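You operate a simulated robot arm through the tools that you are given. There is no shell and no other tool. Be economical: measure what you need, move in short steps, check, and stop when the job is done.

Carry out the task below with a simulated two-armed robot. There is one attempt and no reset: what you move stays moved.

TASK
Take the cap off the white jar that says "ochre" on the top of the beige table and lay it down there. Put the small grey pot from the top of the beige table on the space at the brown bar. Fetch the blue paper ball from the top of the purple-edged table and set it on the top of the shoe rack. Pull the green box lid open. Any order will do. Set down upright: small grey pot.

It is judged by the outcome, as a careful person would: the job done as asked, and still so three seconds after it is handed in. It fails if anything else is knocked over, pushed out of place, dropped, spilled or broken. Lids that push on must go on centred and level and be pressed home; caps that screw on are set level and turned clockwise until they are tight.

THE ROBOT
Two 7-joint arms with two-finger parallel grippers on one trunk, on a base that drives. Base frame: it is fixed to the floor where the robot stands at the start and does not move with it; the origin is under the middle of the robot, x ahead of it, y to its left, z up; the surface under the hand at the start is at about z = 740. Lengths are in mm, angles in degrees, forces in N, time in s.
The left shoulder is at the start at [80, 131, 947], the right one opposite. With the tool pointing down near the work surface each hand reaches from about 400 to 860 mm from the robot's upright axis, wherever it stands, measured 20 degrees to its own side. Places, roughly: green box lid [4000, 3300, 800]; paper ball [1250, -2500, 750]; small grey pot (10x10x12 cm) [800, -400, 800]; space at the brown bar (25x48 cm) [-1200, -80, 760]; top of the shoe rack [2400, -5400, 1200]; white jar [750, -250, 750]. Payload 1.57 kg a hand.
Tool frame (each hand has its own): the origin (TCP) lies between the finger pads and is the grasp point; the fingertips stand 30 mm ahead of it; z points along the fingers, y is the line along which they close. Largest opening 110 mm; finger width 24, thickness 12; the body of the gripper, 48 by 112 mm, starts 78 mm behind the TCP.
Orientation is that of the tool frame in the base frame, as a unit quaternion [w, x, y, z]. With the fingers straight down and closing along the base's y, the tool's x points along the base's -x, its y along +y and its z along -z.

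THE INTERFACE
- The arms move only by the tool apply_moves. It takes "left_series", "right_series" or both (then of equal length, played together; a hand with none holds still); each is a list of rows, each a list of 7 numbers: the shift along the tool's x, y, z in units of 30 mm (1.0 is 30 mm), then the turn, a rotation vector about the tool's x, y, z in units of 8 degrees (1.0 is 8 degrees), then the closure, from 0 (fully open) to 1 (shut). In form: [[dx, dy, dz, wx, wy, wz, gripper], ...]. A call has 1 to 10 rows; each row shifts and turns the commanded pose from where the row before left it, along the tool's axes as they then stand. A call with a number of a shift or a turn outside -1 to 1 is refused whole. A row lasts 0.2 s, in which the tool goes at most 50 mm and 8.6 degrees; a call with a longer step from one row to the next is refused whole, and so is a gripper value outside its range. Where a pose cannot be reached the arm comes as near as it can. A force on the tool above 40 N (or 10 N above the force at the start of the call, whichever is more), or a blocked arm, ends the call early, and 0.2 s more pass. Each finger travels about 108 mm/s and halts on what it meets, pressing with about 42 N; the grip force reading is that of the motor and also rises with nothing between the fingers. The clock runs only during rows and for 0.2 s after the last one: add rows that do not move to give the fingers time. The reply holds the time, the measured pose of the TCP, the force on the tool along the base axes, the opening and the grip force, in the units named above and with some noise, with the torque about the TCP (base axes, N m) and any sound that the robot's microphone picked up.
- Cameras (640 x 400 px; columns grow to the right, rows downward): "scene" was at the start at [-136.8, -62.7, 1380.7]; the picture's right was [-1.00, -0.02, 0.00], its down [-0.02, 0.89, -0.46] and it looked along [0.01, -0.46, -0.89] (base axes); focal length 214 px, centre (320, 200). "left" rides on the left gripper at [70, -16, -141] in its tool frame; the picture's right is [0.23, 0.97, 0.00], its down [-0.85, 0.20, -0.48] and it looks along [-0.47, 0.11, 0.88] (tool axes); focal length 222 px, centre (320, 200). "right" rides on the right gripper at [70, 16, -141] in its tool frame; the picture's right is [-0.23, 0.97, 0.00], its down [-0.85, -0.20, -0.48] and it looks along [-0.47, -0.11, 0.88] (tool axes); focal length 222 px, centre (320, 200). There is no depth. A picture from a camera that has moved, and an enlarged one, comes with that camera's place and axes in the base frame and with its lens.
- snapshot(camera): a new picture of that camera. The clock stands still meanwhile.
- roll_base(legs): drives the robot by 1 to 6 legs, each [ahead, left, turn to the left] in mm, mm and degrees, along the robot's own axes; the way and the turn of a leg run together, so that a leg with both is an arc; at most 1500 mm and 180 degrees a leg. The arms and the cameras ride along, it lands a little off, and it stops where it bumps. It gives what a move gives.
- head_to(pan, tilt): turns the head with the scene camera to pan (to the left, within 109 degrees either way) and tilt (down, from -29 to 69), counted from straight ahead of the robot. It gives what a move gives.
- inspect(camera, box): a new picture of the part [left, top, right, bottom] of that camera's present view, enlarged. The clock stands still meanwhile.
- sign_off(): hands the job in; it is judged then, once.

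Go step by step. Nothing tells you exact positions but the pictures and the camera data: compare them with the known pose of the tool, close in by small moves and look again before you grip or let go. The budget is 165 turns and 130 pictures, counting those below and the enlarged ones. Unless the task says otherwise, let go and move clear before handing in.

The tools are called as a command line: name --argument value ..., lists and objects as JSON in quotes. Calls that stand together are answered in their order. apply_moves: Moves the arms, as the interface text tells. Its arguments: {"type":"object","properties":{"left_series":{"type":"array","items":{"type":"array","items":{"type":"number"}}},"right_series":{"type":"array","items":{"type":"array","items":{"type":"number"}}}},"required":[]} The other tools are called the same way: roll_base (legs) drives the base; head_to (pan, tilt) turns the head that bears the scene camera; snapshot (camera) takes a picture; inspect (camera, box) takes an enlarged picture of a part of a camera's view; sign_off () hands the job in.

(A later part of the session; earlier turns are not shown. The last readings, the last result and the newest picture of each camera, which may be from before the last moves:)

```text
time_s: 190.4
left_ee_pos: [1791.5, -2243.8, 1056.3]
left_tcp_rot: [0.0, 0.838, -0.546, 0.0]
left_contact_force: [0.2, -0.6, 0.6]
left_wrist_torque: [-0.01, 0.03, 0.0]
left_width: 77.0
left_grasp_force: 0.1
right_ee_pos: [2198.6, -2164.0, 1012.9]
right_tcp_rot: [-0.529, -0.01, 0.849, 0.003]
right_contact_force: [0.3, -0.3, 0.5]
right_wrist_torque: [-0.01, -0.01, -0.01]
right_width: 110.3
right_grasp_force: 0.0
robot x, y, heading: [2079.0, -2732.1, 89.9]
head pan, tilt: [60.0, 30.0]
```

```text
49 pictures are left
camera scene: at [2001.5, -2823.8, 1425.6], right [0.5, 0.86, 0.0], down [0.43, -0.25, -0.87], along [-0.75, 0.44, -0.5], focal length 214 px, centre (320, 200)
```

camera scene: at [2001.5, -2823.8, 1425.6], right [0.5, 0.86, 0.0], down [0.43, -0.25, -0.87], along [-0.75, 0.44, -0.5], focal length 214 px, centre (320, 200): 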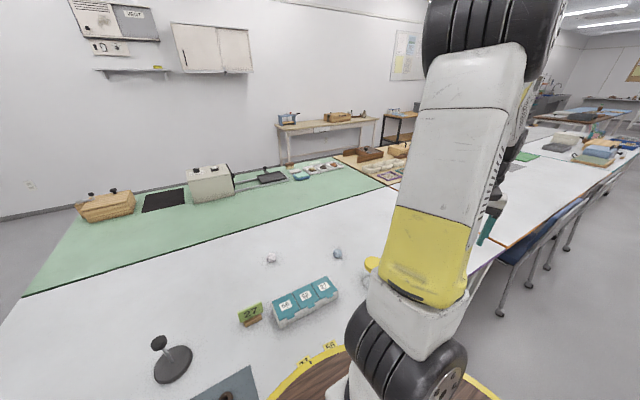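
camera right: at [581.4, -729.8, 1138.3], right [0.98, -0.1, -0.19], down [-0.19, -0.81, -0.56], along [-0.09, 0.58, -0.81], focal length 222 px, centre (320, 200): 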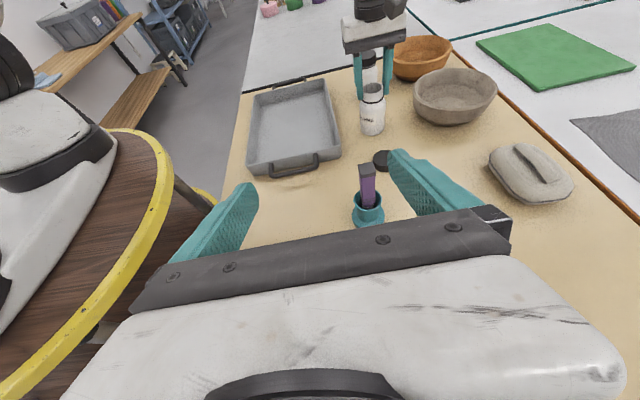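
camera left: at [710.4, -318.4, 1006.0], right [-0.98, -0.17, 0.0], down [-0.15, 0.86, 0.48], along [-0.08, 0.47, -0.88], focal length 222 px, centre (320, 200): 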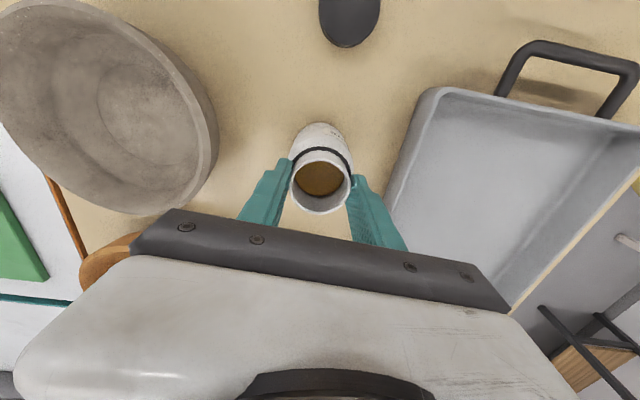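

Two small balls lie on the purple-edged table; zooming to tell the blue one.

inspect --camera "scene" --box '[220, 225, 380, 325]'

inspect --camera "scene" --box '[460, 150, 620, 250]'

```text
4.00 times, centred on (300, 275) of scene
camera zoom: at [2001.5, -2823.8, 1425.6], right [0.5, 0.86, 0.0], down [0.43, -0.25, -0.87], along [-0.75, 0.44, -0.5], focal length 858 px, centre (400, -100)
```

zoom: 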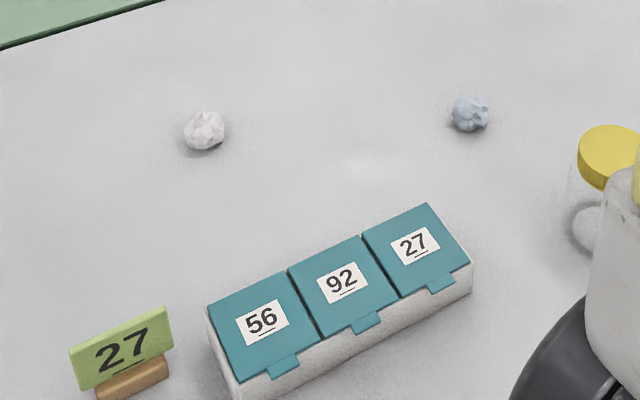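

```text
4.00 times, centred on (540, 200) of scene
camera zoom: at [2001.5, -2823.8, 1425.6], right [0.5, 0.86, 0.0], down [0.43, -0.25, -0.87], along [-0.75, 0.44, -0.5], focal length 858 px, centre (-560, 200)
```

zoom: 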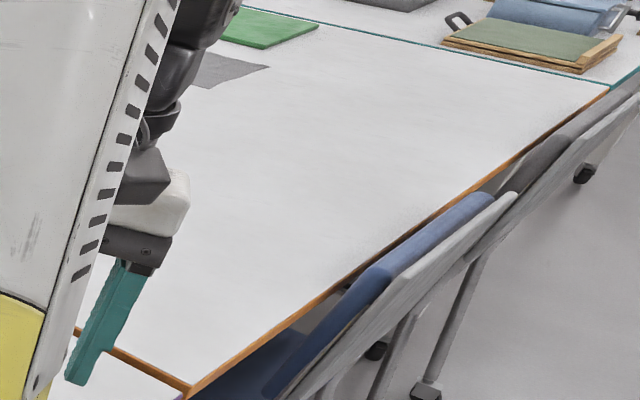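

The blue ball is at about (1440, -2405). I drive on alongside and turn to face the table.

roll_base --legs '[[480, 0, 0], [0, 0, 90]]'

head_to --pan 10 --tilt 40

snapshot --camera "scene"

snapshot --camera "left"

```text
time_s: 197.1
left_ee_pos: [1595.4, -2544.1, 1057.8]
left_tcp_rot: [0.0, 0.977, 0.213, 0.0]
left_contact_force: [-0.2, -0.5, -0.3]
left_wrist_torque: [0.0, 0.01, -0.01]
left_width: 76.9
left_grasp_force: 0.1
right_ee_pos: [1509.6, -2138.0, 1013.1]
right_tcp_rot: [0.373, 0.611, -0.59, 0.374]
right_contact_force: [-0.1, -0.8, 0.8]
right_wrist_torque: [0.02, -0.01, -0.02]
right_width: 109.9
right_grasp_force: 0.1
robot x, y, heading: [2081.6, -2247.4, -179.2]
head pan, tilt: [60.0, 30.0]
```

```text
time_s: 198.3
left_ee_pos: [1596.2, -2544.0, 1056.8]
left_tcp_rot: [0.0, 0.977, 0.214, 0.0]
left_contact_force: [-0.4, 0.1, -0.3]
left_wrist_torque: [0.0, 0.0, 0.01]
left_width: 77.0
left_grasp_force: 0.0
right_ee_pos: [1509.8, -2138.7, 1013.2]
right_tcp_rot: [0.373, 0.611, -0.589, 0.374]
right_contact_force: [-0.6, -0.2, 0.5]
right_wrist_torque: [0.0, 0.02, -0.03]
right_width: 110.0
right_grasp_force: 0.0
robot x, y, heading: [2078.9, -2249.3, -179.2]
head pan, tilt: [10.0, 40.0]
```

```text
46 pictures are left
camera scene: at [2136.4, -2262.7, 1410.2], right [-0.19, 0.98, 0.0], down [0.63, 0.12, -0.77], along [-0.75, -0.14, -0.64], focal length 214 px, centre (320, 200)
```

scene: 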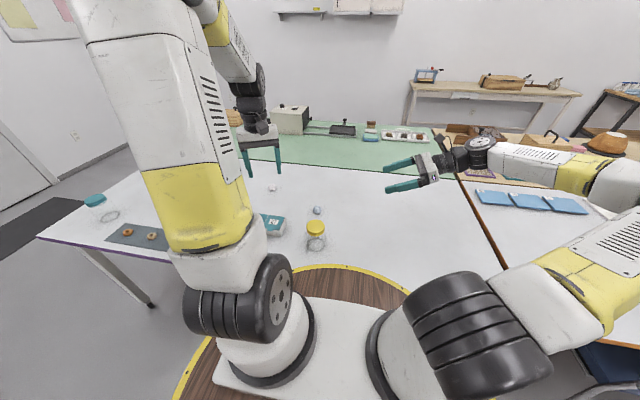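

```text
45 pictures are left
camera left: at [1652.0, -2500.0, 1198.6], right [0.61, -0.79, 0.0], down [-0.69, -0.54, 0.48], along [-0.38, -0.29, -0.88], focal length 222 px, centre (320, 200)
```

left: 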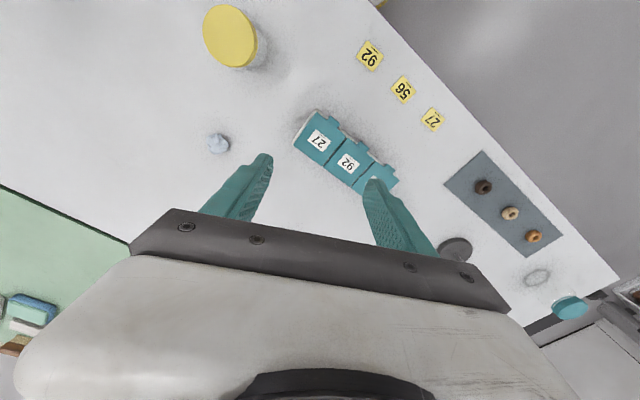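

The blue ball is at (1440, -2406) from two views. I bring the left hand over it.

apply_moves --left_series '[[-0.351, -0.793, 0.6, 0, 0, 0, 0], [-0.351, -0.793, 0.6, 0, 0, 0, 0], [-0.351, -0.793, 0.8, 0, 0, 0, 0], [-0.351, -0.793, 0.8, 0, 0, 0, 0], [-0.351, -0.793, 0.8, 0, 0, 0, 0], [-0.351, -0.793, 0.8, 0, 0, 0, 0], [-0.351, -0.793, 0.8, 0, 0, 0, 0], [-0.351, -0.793, 0.8, 0, 0, 0, 0], [0, 0, 0.6, 0, 0, 0, 0], [0, 0, 0, 0, 0, 0, 0]]'

snapshot --camera "left"

```text
time_s: 200.5
left_ee_pos: [1439.0, -2406.0, 858.9]
left_tcp_rot: [0.0, 0.977, 0.213, 0.0]
left_contact_force: [0.5, -0.2, 0.1]
left_wrist_torque: [0.03, 0.03, 0.0]
left_width: 110.2
left_grasp_force: 0.0
right_ee_pos: [1509.7, -2137.7, 1012.9]
right_tcp_rot: [0.373, 0.611, -0.59, 0.374]
right_contact_force: [-0.5, -0.5, -0.1]
right_wrist_torque: [0.01, -0.03, -0.03]
right_width: 110.2
right_grasp_force: 0.0
robot x, y, heading: [2078.4, -2249.1, -179.5]
head pan, tilt: [10.0, 40.0]
```

```text
44 pictures are left
camera left: at [1495.0, -2362.6, 1000.5], right [0.61, -0.79, 0.0], down [-0.69, -0.54, 0.48], along [-0.38, -0.29, -0.88], focal length 222 px, centre (320, 200)
```

left: 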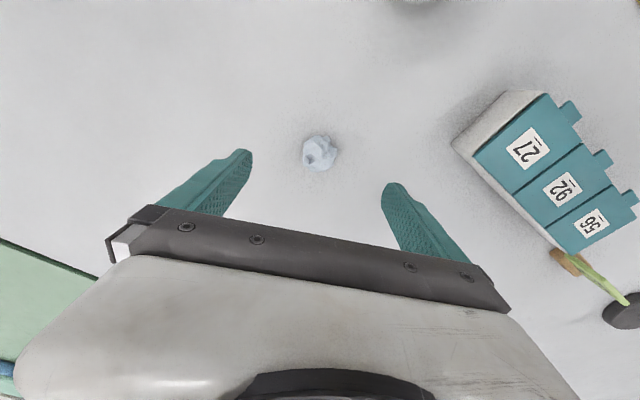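

Centred over the ball. I lower to just above the table and close to about ball width.

apply_moves --left_series '[[0, 0, 0.9, 0, 0, 0, 0], [0, 0, 0.9, 0, 0, 0, 0], [0, 0, 0.7, 0, 0, 0, 0], [0, 0, 0.3, 0, 0, 0, 0.2], [0, 0, 0, 0, 0, 0, 0.4], [0, 0, 0, 0, 0, 0, 0.6], [0, 0, 0, 0, 0, 0, 0.64], [0, 0, 0, 0, 0, 0, 0.68], [0, 0, 0, 0, 0, 0, 0.7]]'

snapshot --camera "left"

```text
time_s: 202.5
left_ee_pos: [1438.9, -2405.6, 775.5]
left_tcp_rot: [0.0, 0.977, 0.213, 0.0]
left_contact_force: [-0.1, 0.1, -0.1]
left_wrist_torque: [-0.01, -0.01, 0.0]
left_width: 36.2
left_grasp_force: 42.0
right_ee_pos: [1509.2, -2137.9, 1012.5]
right_tcp_rot: [0.373, 0.611, -0.589, 0.374]
right_contact_force: [0.2, -0.4, -0.6]
right_wrist_torque: [0.04, -0.01, -0.01]
right_width: 109.9
right_grasp_force: 0.0
robot x, y, heading: [2079.1, -2247.2, -179.2]
head pan, tilt: [10.0, 40.0]
```

```text
43 pictures are left
camera left: at [1495.4, -2361.6, 916.9], right [0.61, -0.79, 0.0], down [-0.69, -0.54, 0.48], along [-0.38, -0.29, -0.88], focal length 222 px, centre (320, 200)
```

left: 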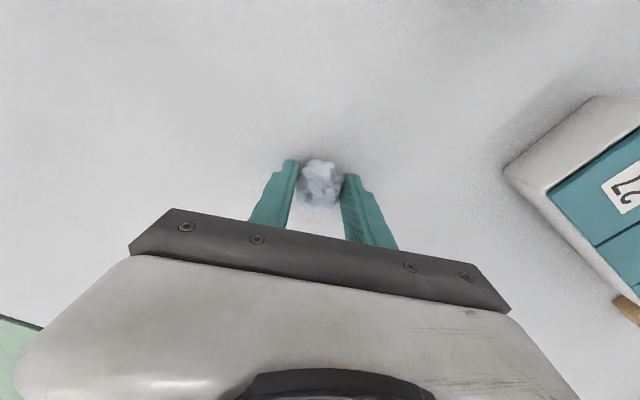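

The blue ball is held (36 mm). I lift it, retract, back off and drive toward the shoe rack.

apply_moves --left_series '[[0, 0, -0.5, 0, 0, 0, 0.72], [0, 0, -1, 0, 0, 0, 0.72], [0, 0, -1, 0, 0, 0, 0.72], [0, 0, -1, 0, 0, 0, 0.72], [0, 0, -1, 0, 0, 0, 0.72], [0, 0, -1, 0, 0, 0, 0.72], [0, 0, -1, 0, 0, 0, 0.72], [0.5, 0.2, -1, 0, 0, 0, 0.72], [0.8, 0.35, -1, 0, 0, 0, 0.72], [0.8, 0.35, -1, 0, 0, 0, 0.72]]'

roll_base --legs '[[-140, 0, 0], [0, 0, 90], [1500, 0, 0], [500, 0, 0]]'

head_to --pan 0 --tilt 15

snapshot --camera "scene"

```text
time_s: 204.7
left_ee_pos: [1509.8, -2405.0, 1060.3]
left_tcp_rot: [0.0, 0.977, 0.214, 0.0]
left_contact_force: [0.2, -0.7, -0.8]
left_wrist_torque: [-0.01, -0.01, 0.02]
left_width: 36.0
left_grasp_force: 42.0
right_ee_pos: [1508.4, -2137.9, 1012.9]
right_tcp_rot: [0.374, 0.611, -0.589, 0.375]
right_contact_force: [-0.6, -0.7, 0.0]
right_wrist_torque: [-0.02, 0.01, 0.0]
right_width: 110.2
right_grasp_force: 0.2
robot x, y, heading: [2078.0, -2249.4, -179.4]
head pan, tilt: [10.0, 40.0]
```

```text
time_s: 219.4
left_ee_pos: [2445.5, -4814.6, 1060.0]
left_tcp_rot: [0.0, 0.53, 0.848, 0.0]
left_contact_force: [-0.1, 0.5, -1.0]
left_wrist_torque: [0.0, 0.0, -0.01]
left_width: 35.1
left_grasp_force: 42.4
right_ee_pos: [2178.1, -4820.5, 1013.3]
right_tcp_rot: [-0.006, 0.849, 0.025, 0.528]
right_contact_force: [-1.0, -0.1, 0.0]
right_wrist_torque: [-0.01, -0.03, -0.02]
right_width: 110.0
right_grasp_force: 0.1
robot x, y, heading: [2277.9, -4250.2, -88.0]
head pan, tilt: [10.0, 40.0]
```

```text
time_s: 220.3
left_ee_pos: [2446.5, -4814.0, 1061.6]
left_tcp_rot: [0.0, 0.529, 0.849, 0.0]
left_contact_force: [1.0, 0.5, 0.3]
left_wrist_torque: [-0.01, -0.03, -0.02]
left_width: 32.4
left_grasp_force: 40.6
right_ee_pos: [2178.9, -4818.8, 1013.3]
right_tcp_rot: [-0.007, 0.849, 0.025, 0.529]
right_contact_force: [-0.2, -0.4, 0.1]
right_wrist_torque: [-0.03, 0.02, -0.02]
right_width: 110.0
right_grasp_force: 0.0
robot x, y, heading: [2279.7, -4252.4, -88.0]
head pan, tilt: [0.0, 15.0]
```

```text
42 pictures are left
camera scene: at [2278.5, -4200.7, 1449.6], right [-1.0, -0.04, 0.0], down [-0.01, 0.26, -0.97], along [0.03, -0.96, -0.26], focal length 214 px, centre (320, 200)
```

scene: 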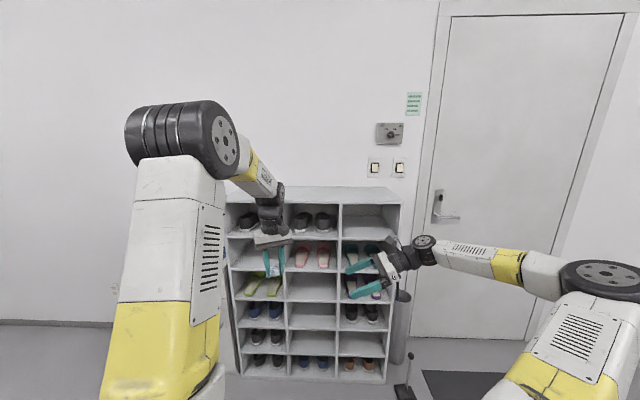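

The shoe rack's top is near z ≈ 1160, front edge y ≈ -5180, x 1925–2765. The grip width dropped, so I check the ball is still held.

inspect --camera "left" --box '[240, 130, 400, 230]'

inspect --camera "scene" --box '[220, 170, 412, 290]'

```text
4.00 times, centred on (320, 180) of left
camera zoom: at [2400.8, -4758.0, 1202.5], right [0.78, 0.63, 0.0], down [0.55, -0.68, 0.48], along [0.3, -0.37, -0.88], focal length 888 px, centre (320, 280)
```

zoom: 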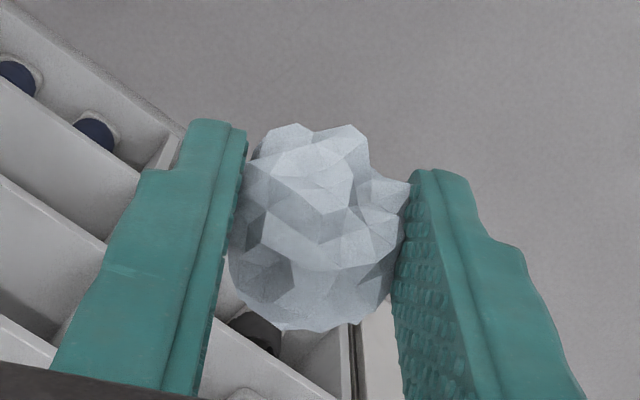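

```text
3.33 times, centred on (316, 230) of scene
camera zoom: at [2278.5, -4200.7, 1449.6], right [-1.0, -0.04, 0.0], down [-0.01, 0.26, -0.97], along [0.03, -0.96, -0.26], focal length 715 px, centre (333, 100)
```

zoom: 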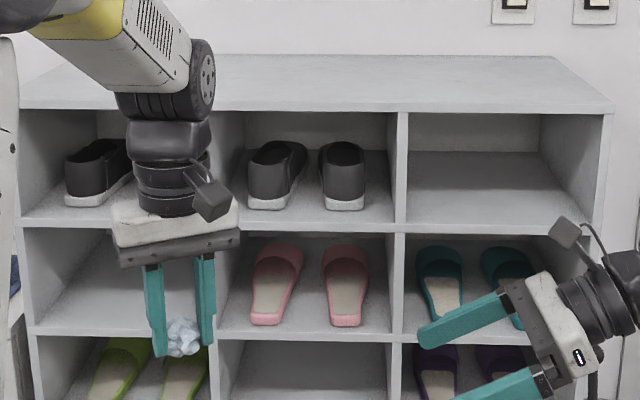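

Ball still held. I raise the left hand above the rack height and pull the right hand back so it stays clear of the rack.

apply_moves --left_series '[[0, 0, -0.8, 0, 0, 0, 0.75], [0, 0, -0.9, 0, 0, 0, 0.75], [0, 0, -0.9, 0, 0, 0, 0.75], [0, 0, -0.9, 0, 0, 0, 0.75], [0, 0, -0.9, 0, 0, 0, 0.75], [0, 0, -0.9, 0, 0, 0, 0.75], [0, 0, -0.8, 0, 0, 0, 0.75], [0, 0, -0.6, 0, 0, 0, 0.75], [0, 0, 0, 0, 0, 0, 0.75], [0, 0, 0, 0, 0, 0, 0.75]]' --right_series '[[0, -0.9, -0.3, 0, 0, 0, 0.9], [0, -0.9, -0.3, 0, 0, 0, 0.9], [0, -0.9, -0.3, 0, 0, 0, 0.9], [0, -0.9, -0.3, 0, 0, 0, 0.9], [0, -0.9, -0.3, 0, 0, 0, 0.9], [0, -0.9, -0.3, 0, 0, 0, 0.9], [0, -0.9, -0.3, 0, 0, 0, 0.9], [0, -0.9, -0.3, 0, 0, 0, 0.9], [0, -0.9, -0.3, 0, 0, 0, 0.9], [0, -0.9, -0.3, 0, 0, 0, 0.9]]'

snapshot --camera "scene"

```text
time_s: 222.5
left_ee_pos: [2446.9, -4814.1, 1262.6]
left_tcp_rot: [0.0, 0.53, 0.848, 0.0]
left_contact_force: [0.4, 0.2, -0.7]
left_wrist_torque: [0.02, -0.02, -0.01]
left_width: 32.5
left_grasp_force: 40.1
right_ee_pos: [2085.2, -4552.3, 1048.5]
right_tcp_rot: [-0.007, 0.849, 0.025, 0.528]
right_contact_force: [0.6, 0.0, -1.0]
right_wrist_torque: [0.03, 0.01, -0.01]
right_width: 10.8
right_grasp_force: 0.1
robot x, y, heading: [2281.5, -4249.1, -88.0]
head pan, tilt: [0.0, 15.0]
```

```text
39 pictures are left
camera scene: at [2278.4, -4201.0, 1449.7], right [-1.0, -0.04, 0.0], down [-0.01, 0.26, -0.97], along [0.03, -0.97, -0.26], focal length 214 px, centre (320, 200)
```

scene: 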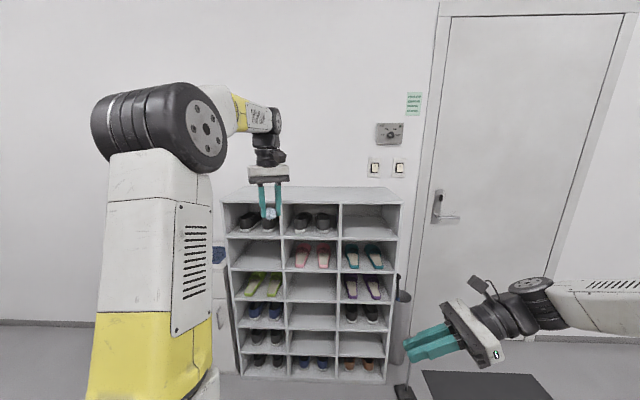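

I raise a bit more and drive ahead 490 mm so the ball hovers over the rack's top.

apply_moves --left_series '[[0, 0, -0.8, 0, 0, 0, 0.75]]'

roll_base --legs '[[490, 0, 0]]'

head_to --pan 15 --tilt 20

snapshot --camera "scene"

snapshot --camera "left"

```text
time_s: 222.9
left_ee_pos: [2447.0, -4814.0, 1286.6]
left_tcp_rot: [0.0, 0.53, 0.848, 0.0]
left_contact_force: [-0.4, 0.9, 0.3]
left_wrist_torque: [0.04, -0.04, 0.0]
left_width: 32.3
left_grasp_force: 41.2
right_ee_pos: [2085.8, -4553.0, 1049.2]
right_tcp_rot: [-0.006, 0.848, 0.024, 0.53]
right_contact_force: [0.0, 0.4, 0.3]
right_wrist_torque: [-0.02, 0.03, -0.01]
right_width: 11.0
right_grasp_force: 0.0
robot x, y, heading: [2281.1, -4247.7, -87.9]
head pan, tilt: [0.0, 15.0]
```

```text
time_s: 225.8
left_ee_pos: [2465.3, -5305.2, 1286.2]
left_tcp_rot: [0.0, 0.529, 0.848, -0.001]
left_contact_force: [0.6, 0.4, 0.3]
left_wrist_torque: [-0.01, 0.02, 0.03]
left_width: 32.3
left_grasp_force: 41.1
right_ee_pos: [2104.0, -5045.0, 1047.1]
right_tcp_rot: [-0.008, 0.848, 0.027, 0.529]
right_contact_force: [-0.1, 0.8, 0.7]
right_wrist_torque: [-0.01, 0.0, 0.0]
right_width: 11.1
right_grasp_force: 0.0
robot x, y, heading: [2298.8, -4739.5, -87.9]
head pan, tilt: [0.0, 15.0]
```

```text
time_s: 226.6
left_ee_pos: [2465.5, -5304.0, 1284.4]
left_tcp_rot: [0.001, 0.529, 0.849, 0.0]
left_contact_force: [-0.4, 0.7, -0.2]
left_wrist_torque: [0.0, -0.04, 0.04]
left_width: 32.6
left_grasp_force: 41.2
right_ee_pos: [2103.4, -5044.3, 1049.6]
right_tcp_rot: [-0.008, 0.849, 0.026, 0.528]
right_contact_force: [0.5, 0.3, -0.4]
right_wrist_torque: [-0.01, 0.05, 0.04]
right_width: 11.3
right_grasp_force: 0.1
robot x, y, heading: [2299.3, -4740.3, -87.9]
head pan, tilt: [15.0, 20.0]
```

```text
38 pictures are left
camera scene: at [2320.2, -4687.3, 1441.6], right [-0.96, -0.29, 0.0], down [-0.1, 0.33, -0.94], along [0.28, -0.9, -0.34], focal length 214 px, centre (320, 200)
```

scene: 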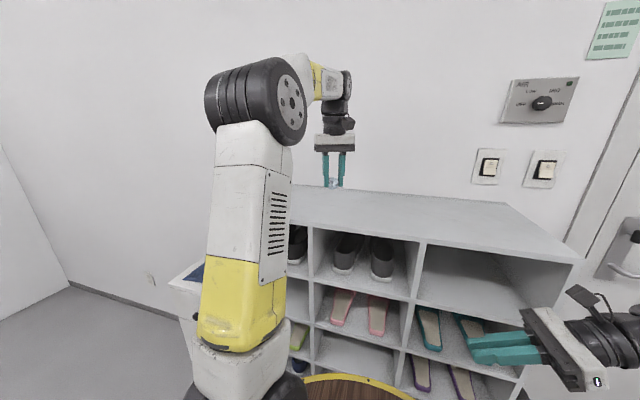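

```text
37 pictures are left
camera left: at [2420.2, -5248.2, 1427.4], right [0.77, 0.63, 0.0], down [0.56, -0.68, 0.48], along [0.3, -0.37, -0.88], focal length 222 px, centre (320, 200)
```

left: 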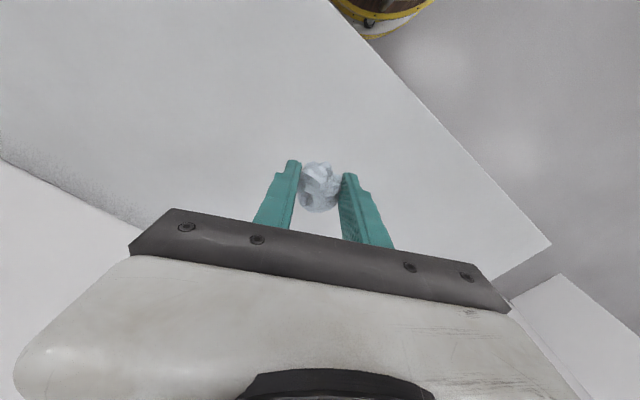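

The ball is well over the rack top (about 110 mm in from the front). I lower it carefully.

apply_moves --left_series '[[0, 0, 0.6, 0, 0, 0, 0.75], [0, 0, 0.6, 0, 0, 0, 0.75], [0, 0, 0.4, 0, 0, 0, 0.75], [0, 0, 0, 0, 0, 0, 0.75]]'

inspect --camera "scene" --box '[290, 120, 390, 220]'

```text
time_s: 227.6
left_ee_pos: [2466.5, -5305.0, 1237.2]
left_tcp_rot: [0.0, 0.529, 0.849, 0.0]
left_contact_force: [0.4, 0.5, 0.1]
left_wrist_torque: [-0.03, 0.0, 0.01]
left_width: 32.6
left_grasp_force: 40.8
right_ee_pos: [2104.0, -5044.5, 1047.5]
right_tcp_rot: [-0.008, 0.848, 0.027, 0.529]
right_contact_force: [0.1, 0.2, 0.0]
right_wrist_torque: [-0.01, -0.01, 0.02]
right_width: 11.1
right_grasp_force: 0.1
robot x, y, heading: [2298.4, -4741.8, -87.9]
head pan, tilt: [15.0, 20.0]
```

```text
4.00 times, centred on (340, 170) of scene
camera zoom: at [2320.3, -4687.2, 1441.6], right [-0.96, -0.3, 0.0], down [-0.1, 0.33, -0.94], along [0.28, -0.9, -0.34], focal length 858 px, centre (240, 320)
```

zoom: 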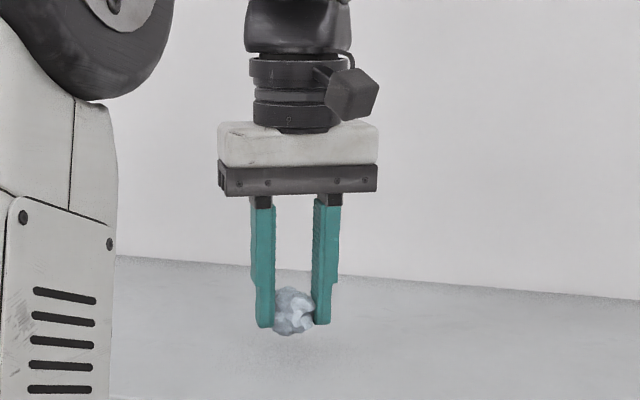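

apply_moves --left_series '[[0, 0, 0.5, 0, 0, 0, 0.75], [0, 0, 0.3, 0, 0, 0, 0.75], [0, 0, 0.15, 0, 0, 0, 0.75], [0, 0, 0, 0, 0, 0, 0.75]]'

inspect --camera "scene" --box '[310, 160, 370, 220]'

```text
time_s: 228.6
left_ee_pos: [2466.4, -5302.8, 1211.4]
left_tcp_rot: [0.0, 0.529, 0.849, -0.002]
left_contact_force: [1.7, -3.8, 38.6]
left_wrist_torque: [-0.26, -0.11, -0.04]
left_width: 32.9
left_grasp_force: 41.6
right_ee_pos: [2104.6, -5043.6, 1049.1]
right_tcp_rot: [-0.008, 0.849, 0.026, 0.528]
right_contact_force: [0.2, -0.8, -0.3]
right_wrist_torque: [0.0, 0.06, -0.02]
right_width: 11.2
right_grasp_force: 0.1
robot x, y, heading: [2294.8, -4742.9, -88.0]
head pan, tilt: [15.0, 20.0]
```

```text
6.67 times, centred on (340, 190) of scene
camera zoom: at [2320.1, -4686.3, 1441.5], right [-0.96, -0.3, 0.0], down [-0.1, 0.33, -0.94], along [0.28, -0.9, -0.34], focal length 1430 px, centre (187, 267)
```

zoom: 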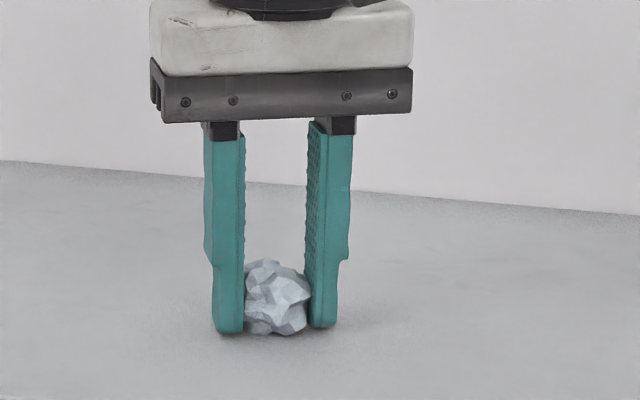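

In contact. I relieve the pressure by 2 mm, open slowly and rise.

apply_moves --left_series '[[0, 0, -0.1, 0, 0, 0, 0.75], [0, 0, 0, 0, 0, 0, 0.68], [0, 0, 0, 0, 0, 0, 0.63], [0, 0, 0, 0, 0, 0, 0.55], [0, 0, 0, 0, 0, 0, 0.4], [0, 0, 0, 0, 0, 0, 0.3], [0, 0, -0.6, 0, 0, 0, 0.3], [0, 0, -0.9, 0, 0, 0, 0.3], [0, 0, -0.9, 0, 0, 0, 0.3], [0, 0, -0.6, 0, 0, 0, 0.3]]'

inspect --camera "scene" --box '[250, 120, 450, 245]'

```text
time_s: 230.8
left_ee_pos: [2466.5, -5304.7, 1301.7]
left_tcp_rot: [0.0, 0.529, 0.849, 0.0]
left_contact_force: [-0.4, 0.5, 0.2]
left_wrist_torque: [-0.03, 0.03, -0.05]
left_width: 77.1
left_grasp_force: 0.1
right_ee_pos: [2105.4, -5044.2, 1048.2]
right_tcp_rot: [-0.009, 0.848, 0.027, 0.529]
right_contact_force: [0.6, 0.9, 0.0]
right_wrist_torque: [-0.01, 0.0, -0.01]
right_width: 11.2
right_grasp_force: 0.0
robot x, y, heading: [2296.7, -4736.0, -87.8]
head pan, tilt: [15.0, 20.0]
```

```text
3.20 times, centred on (350, 182) of scene
camera zoom: at [2320.3, -4687.3, 1441.6], right [-0.96, -0.3, 0.0], down [-0.1, 0.33, -0.94], along [0.28, -0.9, -0.34], focal length 686 px, centre (224, 256)
```

zoom: 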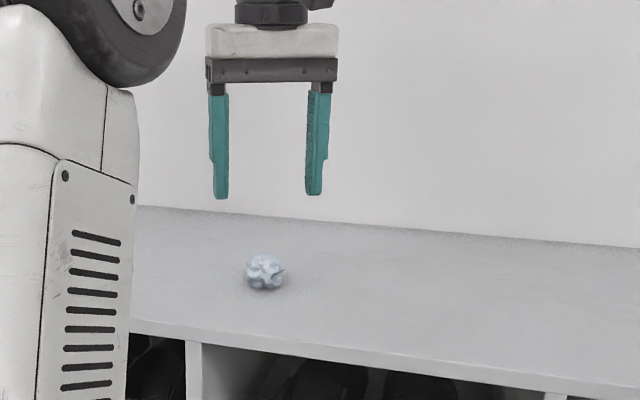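

The ball rests on the rack top. Next, the green box; I back off and turn round to look for a way toward (4000, 3300).

roll_base --legs '[[-600, 0, 0], [0, 0, 170]]'

head_to --pan -10 --tilt 12

snapshot --camera "scene"

```text
time_s: 241.1
left_ee_pos: [2211.3, -3553.9, 1302.3]
left_tcp_rot: [0.0, 0.796, -0.605, 0.0]
left_contact_force: [0.2, -0.2, -0.2]
left_wrist_torque: [0.03, 0.0, -0.01]
left_width: 77.1
left_grasp_force: 0.0
right_ee_pos: [2519.3, -3876.0, 1048.5]
right_tcp_rot: [-0.527, 0.053, 0.847, 0.042]
right_contact_force: [-0.9, -0.4, -0.5]
right_wrist_torque: [0.0, -0.01, 0.0]
right_width: 10.9
right_grasp_force: 0.1
robot x, y, heading: [2275.6, -4140.1, 81.8]
head pan, tilt: [15.0, 20.0]
```

```text
time_s: 242.0
left_ee_pos: [2211.1, -3554.1, 1302.4]
left_tcp_rot: [0.0, 0.796, -0.605, 0.001]
left_contact_force: [0.1, -0.9, -0.5]
left_wrist_torque: [-0.02, 0.01, 0.01]
left_width: 77.1
left_grasp_force: 0.1
right_ee_pos: [2520.1, -3875.4, 1048.3]
right_tcp_rot: [-0.527, 0.053, 0.847, 0.042]
right_contact_force: [-0.3, -0.1, 0.7]
right_wrist_torque: [-0.03, 0.03, 0.01]
right_width: 11.2
right_grasp_force: 0.1
robot x, y, heading: [2271.8, -4142.9, 81.8]
head pan, tilt: [-10.0, 12.0]
```

```text
33 pictures are left
camera scene: at [2285.7, -4188.9, 1454.6], right [0.95, -0.32, 0.0], down [-0.07, -0.2, -0.98], along [0.31, 0.93, -0.21], focal length 214 px, centre (320, 200)
```

scene: 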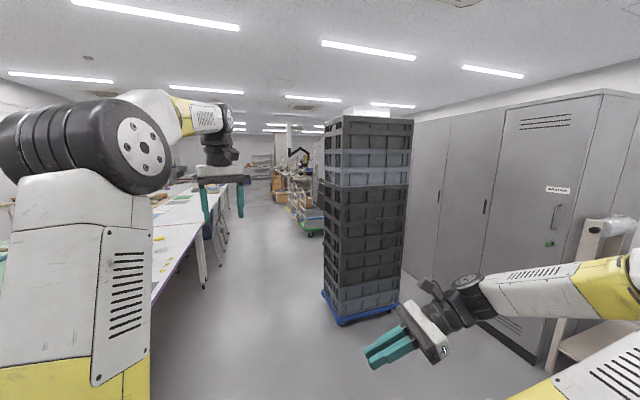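

There's a clear corridor between table and crate stack. Mindful of my right elbow, I pass the crates close to the table side and then look again.

roll_base --legs '[[0, 0, 8.2], [0, 50, 0], [1500, 0, 0], [450, 0, 0]]'

head_to --pan -15 --tilt 22

snapshot --camera "scene"

```text
time_s: 252.9
left_ee_pos: [2065.7, -1614.9, 1301.8]
left_tcp_rot: [0.0, 0.84, -0.542, 0.0]
left_contact_force: [0.1, 0.4, 0.2]
left_wrist_torque: [0.0, 0.03, -0.04]
left_width: 77.0
left_grasp_force: 0.1
right_ee_pos: [2419.0, -1886.7, 1048.0]
right_tcp_rot: [-0.529, -0.013, 0.849, 0.001]
right_contact_force: [-0.4, 0.0, 0.9]
right_wrist_torque: [-0.03, 0.03, -0.01]
right_width: 11.4
right_grasp_force: 0.0
robot x, y, heading: [2217.2, -2181.2, 90.2]
head pan, tilt: [-10.0, 12.0]
```

```text
time_s: 253.7
left_ee_pos: [2067.1, -1614.7, 1301.1]
left_tcp_rot: [0.0, 0.84, -0.543, 0.0]
left_contact_force: [0.0, 0.4, 0.0]
left_wrist_torque: [0.0, -0.02, -0.03]
left_width: 77.0
left_grasp_force: 0.0
right_ee_pos: [2419.0, -1887.6, 1049.6]
right_tcp_rot: [-0.528, -0.012, 0.849, 0.001]
right_contact_force: [0.6, 0.0, -0.2]
right_wrist_torque: [-0.02, -0.02, 0.01]
right_width: 11.1
right_grasp_force: 0.0
robot x, y, heading: [2217.6, -2184.2, 90.2]
head pan, tilt: [-15.0, 22.0]
```

```text
32 pictures are left
camera scene: at [2243.6, -2234.3, 1438.4], right [0.97, -0.25, 0.0], down [-0.09, -0.36, -0.93], along [0.23, 0.9, -0.37], focal length 214 px, centre (320, 200)
```

scene: 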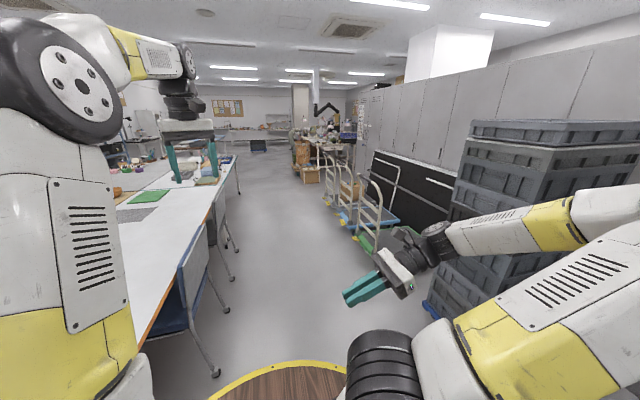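

The corridor ahead is clear between chairs (x < 1950) and trolleys (x > 3250). I move to its middle, drive on and look toward the green box area.

roll_base --legs '[[0, -200, 0], [1500, 0, 0], [1500, 0, 0]]'

head_to --pan -35 --tilt 18

snapshot --camera "scene"

```text
time_s: 269.2
left_ee_pos: [2267.3, 1378.4, 1302.3]
left_tcp_rot: [-0.001, 0.837, -0.546, -0.001]
left_contact_force: [1.1, -0.3, 0.1]
left_wrist_torque: [0.0, 0.01, 0.01]
left_width: 77.0
left_grasp_force: 0.0
right_ee_pos: [2616.6, 1102.8, 1048.1]
right_tcp_rot: [-0.529, -0.008, 0.849, 0.004]
right_contact_force: [-0.1, -0.9, 0.5]
right_wrist_torque: [0.05, -0.02, -0.01]
right_width: 10.9
right_grasp_force: 0.1
robot x, y, heading: [2411.1, 805.6, 90.0]
head pan, tilt: [-15.0, 22.0]
```

```text
time_s: 270.1
left_ee_pos: [2266.9, 1378.6, 1301.6]
left_tcp_rot: [0.0, 0.837, -0.547, 0.0]
left_contact_force: [-1.0, 0.5, -0.3]
left_wrist_torque: [0.0, -0.02, -0.01]
left_width: 76.8
left_grasp_force: 0.1
right_ee_pos: [2617.9, 1103.6, 1048.3]
right_tcp_rot: [-0.528, -0.007, 0.849, 0.004]
right_contact_force: [-0.1, 0.1, -0.2]
right_wrist_torque: [0.0, 0.02, -0.01]
right_width: 10.9
right_grasp_force: 0.1
robot x, y, heading: [2412.5, 805.9, 89.6]
head pan, tilt: [-35.0, 18.0]
```

```text
31 pictures are left
camera scene: at [2467.1, 744.2, 1444.8], right [0.82, -0.58, 0.0], down [-0.18, -0.25, -0.95], along [0.55, 0.78, -0.31], focal length 214 px, centre (320, 200)
```

scene: 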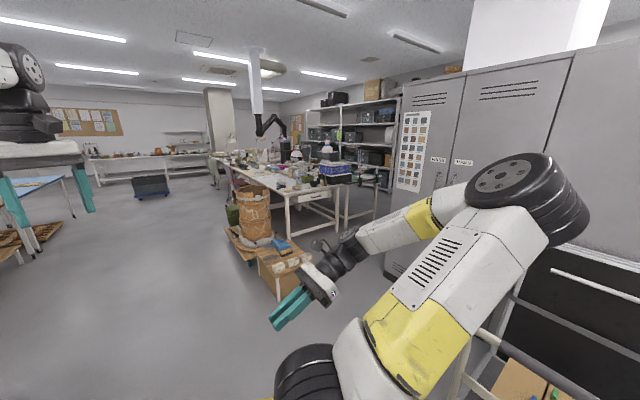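

The projected box position is near pixel (304, 179), on the desk ahead; zooming.

inspect --camera "scene" --box '[220, 130, 380, 230]'

```text
4.00 times, centred on (300, 180) of scene
camera zoom: at [2467.1, 744.2, 1444.8], right [0.82, -0.58, 0.0], down [-0.18, -0.25, -0.95], along [0.55, 0.78, -0.31], focal length 858 px, centre (400, 280)
```

zoom: 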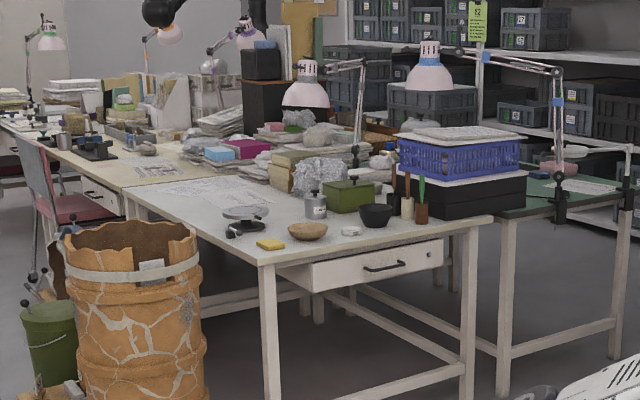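

The green box sits on the desk at about (4019, 3250), desk end edge at y ≈ 2850. I approach: forward to y ≈ 1900, then right to x ≈ 3650, and look.

roll_base --legs '[[1094, 0, 0], [0, 0, -90], [1250, 0, 0]]'

head_to --pan 70 --tilt 25

snapshot --camera "scene"

```text
time_s: 282.5
left_ee_pos: [3526.5, 2061.4, 1304.3]
left_tcp_rot: [0.001, -0.227, 0.974, 0.0]
left_contact_force: [0.4, 0.5, 0.1]
left_wrist_torque: [-0.02, 0.05, 0.02]
left_width: 76.9
left_grasp_force: 0.0
right_ee_pos: [3263.7, 1699.5, 1047.9]
right_tcp_rot: [-0.379, 0.583, 0.617, 0.369]
right_contact_force: [-0.3, 0.0, -0.4]
right_wrist_torque: [-0.04, 0.01, 0.05]
right_width: 10.9
right_grasp_force: 0.1
robot x, y, heading: [2960.3, 1892.1, 1.8]
head pan, tilt: [-35.0, 18.0]
stopped in leg 3: the robot was blocked; the commanded pose is now the measured one
```

```text
time_s: 284.3
left_ee_pos: [3525.7, 2060.6, 1304.4]
left_tcp_rot: [0.002, -0.227, 0.974, -0.001]
left_contact_force: [-0.2, -0.2, 0.4]
left_wrist_torque: [0.01, -0.01, 0.02]
left_width: 77.1
left_grasp_force: 0.0
right_ee_pos: [3263.0, 1700.1, 1049.1]
right_tcp_rot: [-0.379, 0.582, 0.619, 0.368]
right_contact_force: [-0.6, 0.3, -0.7]
right_wrist_torque: [-0.02, 0.02, -0.02]
right_width: 11.0
right_grasp_force: 0.1
robot x, y, heading: [2958.7, 1892.3, 1.8]
head pan, tilt: [70.0, 25.0]
```

```text
29 pictures are left
camera scene: at [2850.4, 1976.2, 1433.5], right [0.95, -0.31, 0.0], down [-0.13, -0.4, -0.91], along [0.28, 0.86, -0.42], focal length 214 px, centre (320, 200)
```

scene: 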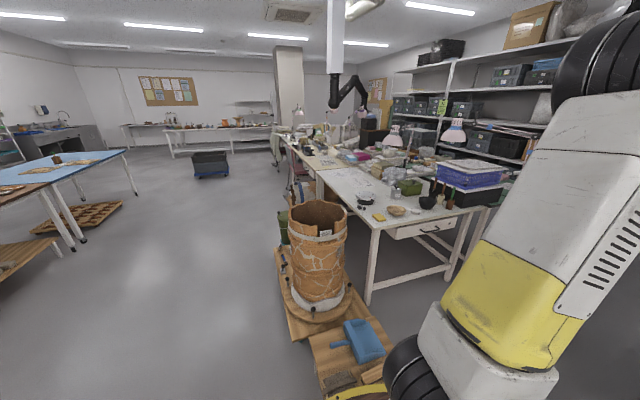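

The base was blocked at x ≈ 2959. I look at what is right in front.

head_to --pan 10 --tilt 50

snapshot --camera "scene"

```text
time_s: 285.6
left_ee_pos: [3525.6, 2062.4, 1303.6]
left_tcp_rot: [0.002, -0.227, 0.974, -0.001]
left_contact_force: [0.4, -0.1, -0.5]
left_wrist_torque: [0.0, 0.0, 0.01]
left_width: 77.0
left_grasp_force: 0.0
right_ee_pos: [3263.6, 1698.7, 1047.7]
right_tcp_rot: [-0.378, 0.583, 0.617, 0.369]
right_contact_force: [-0.6, -0.6, -0.5]
right_wrist_torque: [0.0, 0.0, 0.03]
right_width: 10.7
right_grasp_force: 0.2
robot x, y, heading: [2958.2, 1892.7, 2.0]
head pan, tilt: [10.0, 50.0]
```

```text
28 pictures are left
camera scene: at [2897.2, 1904.6, 1396.0], right [0.21, -0.98, 0.0], down [-0.75, -0.16, -0.64], along [0.63, 0.13, -0.77], focal length 214 px, centre (320, 200)
```

scene: 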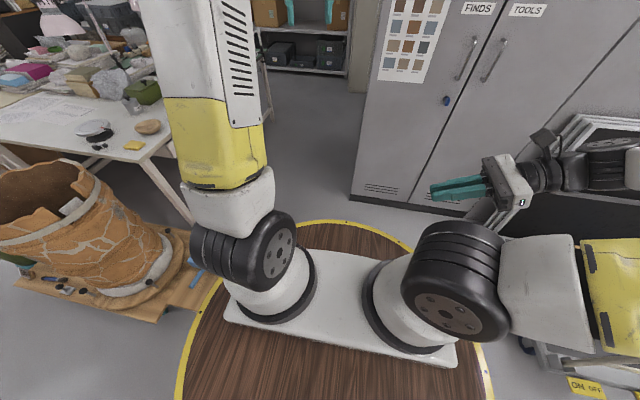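

I look to the right, where the right elbow may be touching a trolley.

head_to --pan -70 --tilt 40

snapshot --camera "scene"

```text
time_s: 287.1
left_ee_pos: [3525.7, 2061.3, 1304.0]
left_tcp_rot: [0.002, -0.227, 0.974, 0.0]
left_contact_force: [-0.6, 0.7, -0.9]
left_wrist_torque: [-0.01, -0.05, 0.01]
left_width: 76.9
left_grasp_force: 0.0
right_ee_pos: [3264.0, 1699.3, 1048.9]
right_tcp_rot: [-0.379, 0.583, 0.617, 0.369]
right_contact_force: [-0.8, -0.1, -0.9]
right_wrist_torque: [-0.02, 0.02, 0.0]
right_width: 11.3
right_grasp_force: 0.0
robot x, y, heading: [2961.0, 1890.6, 1.8]
head pan, tilt: [-70.0, 40.0]
```

```text
27 pictures are left
camera scene: at [2853.6, 1809.7, 1410.2], right [-0.93, -0.37, 0.0], down [-0.24, 0.6, -0.77], along [0.29, -0.71, -0.64], focal length 214 px, centre (320, 200)
```

scene: 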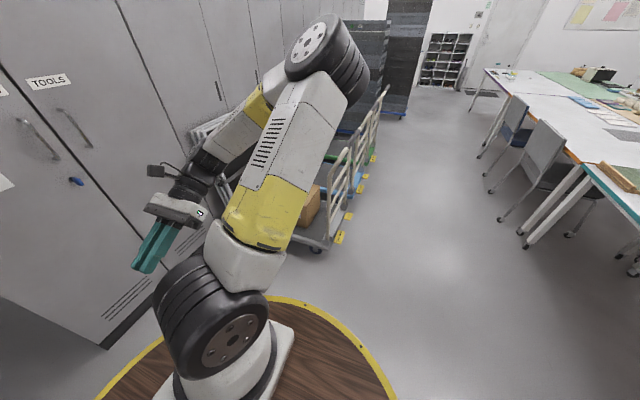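

Nothing touches on the right. I look down at the left-front of the base.

head_to --pan 45 --tilt 60

snapshot --camera "scene"

```text
time_s: 289.1
left_ee_pos: [3525.3, 2062.1, 1304.2]
left_tcp_rot: [0.002, -0.227, 0.974, 0.0]
left_contact_force: [0.2, -0.1, -0.1]
left_wrist_torque: [0.03, 0.02, 0.02]
left_width: 76.8
left_grasp_force: 0.1
right_ee_pos: [3263.3, 1699.4, 1048.8]
right_tcp_rot: [-0.378, 0.583, 0.617, 0.369]
right_contact_force: [0.3, -0.1, 0.4]
right_wrist_torque: [-0.01, 0.0, 0.0]
right_width: 10.9
right_grasp_force: 0.1
robot x, y, heading: [2958.8, 1894.0, 2.0]
head pan, tilt: [45.0, 60.0]
```

```text
26 pictures are left
camera scene: at [2867.4, 1937.2, 1383.4], right [0.73, -0.68, 0.0], down [-0.59, -0.63, -0.5], along [0.34, 0.37, -0.87], focal length 214 px, centre (320, 200)
```

scene: 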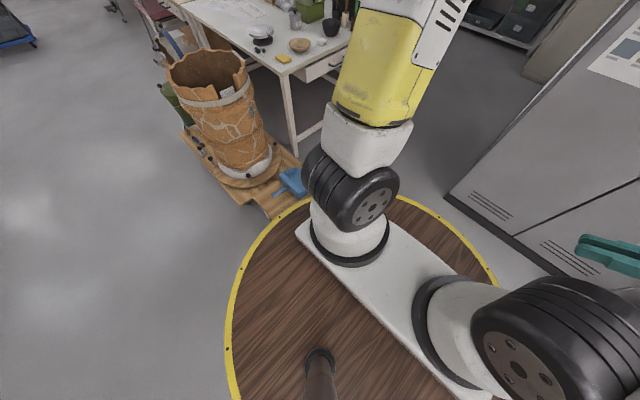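

The base's left front touches the cardboard box by the pallet. I'll back off, shift away to y ≈ 1740, retract the left hand, and pass it with more clearance.

roll_base --legs '[[-60, 0, -1.9], [0, -150, 0], [620, 0, 0]]'

apply_moves --left_series '[[0.87, 0.39, 0, 0, 0, 0, 0.3], [0.87, 0.39, 0, 0, 0, 0, 0.3], [0.87, 0.39, 0, 0, 0, 0, 0.3], [0.87, 0.39, 0, 0, 0, 0, 0.3], [0.87, 0.39, 0, 0, 0, 0, 0.3], [0.87, 0.39, 0, 0, 0, 0, 0.3], [0.87, 0.39, 0, 0, 0, 0, 0.3]]'

head_to --pan 50 --tilt 35

snapshot --camera "scene"

```text
time_s: 293.8
left_ee_pos: [4035.8, 1888.9, 1304.8]
left_tcp_rot: [-0.008, -0.208, 0.978, 0.001]
left_contact_force: [-11.1, -0.6, -1.9]
left_wrist_torque: [0.05, -1.22, 0.0]
left_width: 77.1
left_grasp_force: 0.1
right_ee_pos: [3767.9, 1538.2, 1048.4]
right_tcp_rot: [-0.372, 0.594, 0.607, 0.375]
right_contact_force: [-0.3, -0.1, -0.2]
right_wrist_torque: [-0.03, -0.02, 0.0]
right_width: 11.2
right_grasp_force: 0.0
robot x, y, heading: [3473.1, 1742.2, -0.1]
head pan, tilt: [45.0, 60.0]
stopped in leg 3: the force on the tool passed its limit at 110 N (the readings are from after the stop); the commanded pose is now the measured one
```

```text
time_s: 295.4
left_ee_pos: [3837.4, 1889.5, 1308.2]
left_tcp_rot: [-0.008, -0.206, 0.978, 0.002]
left_contact_force: [-0.3, 0.7, 0.3]
left_wrist_torque: [0.01, 0.05, 0.01]
left_width: 77.0
left_grasp_force: 0.1
right_ee_pos: [3768.4, 1536.6, 1049.4]
right_tcp_rot: [-0.371, 0.595, 0.606, 0.376]
right_contact_force: [1.3, 0.0, -0.9]
right_wrist_torque: [0.05, 0.02, 0.0]
right_width: 10.9
right_grasp_force: 0.0
robot x, y, heading: [3473.9, 1743.0, -0.3]
head pan, tilt: [45.0, 60.0]
```

```text
time_s: 296.2
left_ee_pos: [3837.8, 1888.7, 1309.1]
left_tcp_rot: [-0.009, -0.208, 0.978, 0.0]
left_contact_force: [-0.5, 0.5, 0.5]
left_wrist_torque: [-0.04, -0.01, 0.04]
left_width: 77.0
left_grasp_force: 0.1
right_ee_pos: [3769.2, 1537.0, 1047.3]
right_tcp_rot: [-0.372, 0.594, 0.607, 0.376]
right_contact_force: [0.3, -0.2, 0.3]
right_wrist_torque: [0.01, -0.01, -0.01]
right_width: 11.1
right_grasp_force: 0.1
robot x, y, heading: [3472.6, 1743.0, -0.0]
head pan, tilt: [50.0, 35.0]
```

```text
25 pictures are left
camera scene: at [3391.1, 1810.1, 1417.6], right [0.76, -0.65, 0.0], down [-0.37, -0.44, -0.82], along [0.53, 0.63, -0.57], focal length 214 px, centre (320, 200)
```

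scene: 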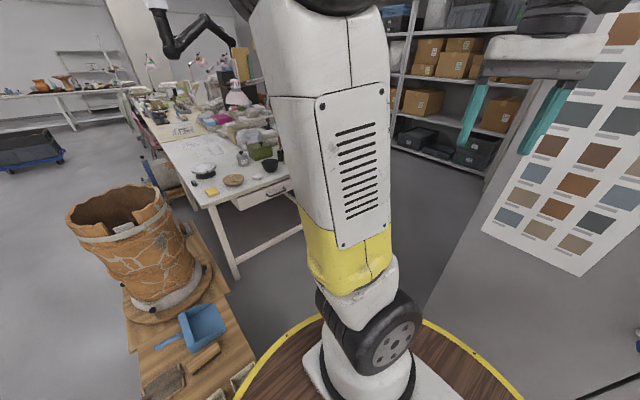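

I bumped the rigid locker front with the left hand (now retracted). I move diagonally between box and locker to the desk's end and turn to face it.

roll_base --legs '[[70, 0, 0], [380, 700, 0], [0, 0, 90]]'

head_to --pan -5 --tilt 30

snapshot --camera "scene"

```text
time_s: 299.5
left_ee_pos: [4109.7, 2262.1, 1308.6]
left_tcp_rot: [-0.007, -0.204, 0.979, 0.002]
left_contact_force: [0.6, 0.7, 0.3]
left_wrist_torque: [-0.02, -0.01, -0.02]
left_width: 76.8
left_grasp_force: 0.0
right_ee_pos: [4027.6, 1909.9, 1044.8]
right_tcp_rot: [-0.383, 0.597, 0.601, 0.369]
right_contact_force: [-25.6, -0.5, 11.5]
right_wrist_torque: [-1.16, -2.6, -2.56]
right_width: 11.0
right_grasp_force: 0.1
robot x, y, heading: [3745.4, 2115.6, -0.5]
head pan, tilt: [50.0, 35.0]
stopped in leg 2: the force on the tool passed its limit at 242 N (the readings are from after the stop); the commanded pose is now the measured one
```

```text
time_s: 300.7
left_ee_pos: [4109.7, 2262.1, 1309.8]
left_tcp_rot: [-0.008, -0.205, 0.979, 0.002]
left_contact_force: [0.6, -0.2, -0.3]
left_wrist_torque: [0.0, -0.01, 0.01]
left_width: 76.7
left_grasp_force: 0.1
right_ee_pos: [4026.6, 1911.3, 1044.7]
right_tcp_rot: [-0.382, 0.597, 0.601, 0.369]
right_contact_force: [-45.8, 3.0, 0.2]
right_wrist_torque: [-0.22, -3.4, -4.42]
right_width: 10.8
right_grasp_force: 0.2
robot x, y, heading: [3747.3, 2118.6, -0.3]
head pan, tilt: [-5.0, 30.0]
```

```text
24 pictures are left
camera scene: at [3696.4, 2111.4, 1425.4], right [-0.1, -1.0, 0.0], down [-0.5, 0.05, -0.87], along [0.86, -0.08, -0.5], focal length 214 px, centre (320, 200)
```

scene: 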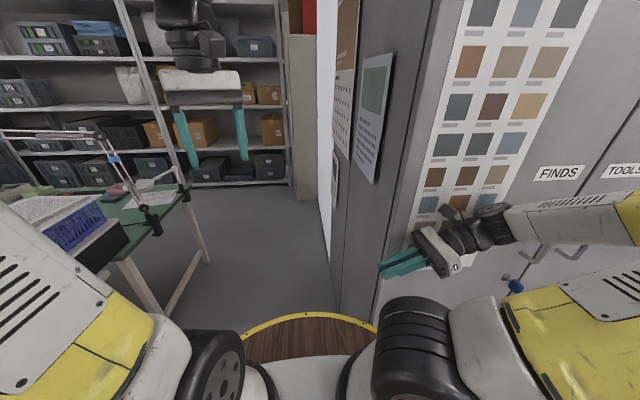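

The right hand touched the locker corner; I back off 25 mm, slide left along +y, then turn.

roll_base --legs '[[-25, 0, 0], [0, 200, 0], [150, 150, 0], [0, 0, 90]]'

head_to --pan -5 --tilt 35

snapshot --camera "scene"

```text
time_s: 307.9
left_ee_pos: [3722.7, 2830.8, 1308.0]
left_tcp_rot: [0.006, 0.842, -0.54, 0.003]
left_contact_force: [-0.3, -0.6, -0.3]
left_wrist_torque: [-0.05, 0.03, 0.0]
left_width: 77.1
left_grasp_force: 0.1
right_ee_pos: [4076.1, 2754.1, 1045.0]
right_tcp_rot: [-0.531, -0.01, 0.847, -0.014]
right_contact_force: [0.2, 0.5, -0.2]
right_wrist_torque: [-0.01, -0.01, 0.02]
right_width: 10.9
right_grasp_force: 0.0
robot x, y, heading: [3872.1, 2468.3, 90.5]
head pan, tilt: [-5.0, 30.0]
```

```text
time_s: 308.5
left_ee_pos: [3722.1, 2829.6, 1308.4]
left_tcp_rot: [0.006, 0.841, -0.541, 0.004]
left_contact_force: [-0.1, 0.8, 0.7]
left_wrist_torque: [-0.03, 0.01, 0.0]
left_width: 77.1
left_grasp_force: 0.0
right_ee_pos: [4077.6, 2753.4, 1044.1]
right_tcp_rot: [-0.531, -0.009, 0.847, -0.014]
right_contact_force: [0.0, -0.4, 0.2]
right_wrist_torque: [-0.02, 0.0, 0.03]
right_width: 11.2
right_grasp_force: 0.1
robot x, y, heading: [3874.7, 2465.1, 90.4]
head pan, tilt: [-5.0, 35.0]
```

```text
23 pictures are left
camera scene: at [3884.6, 2416.3, 1417.7], right [1.0, -0.08, 0.0], down [-0.05, -0.57, -0.82], along [0.06, 0.82, -0.57], focal length 214 px, centre (320, 200)
```

scene: 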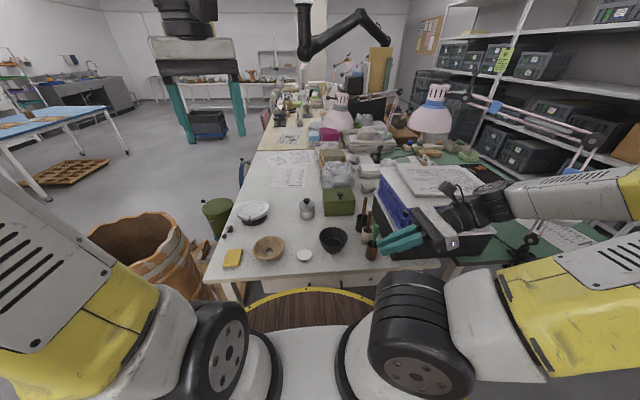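

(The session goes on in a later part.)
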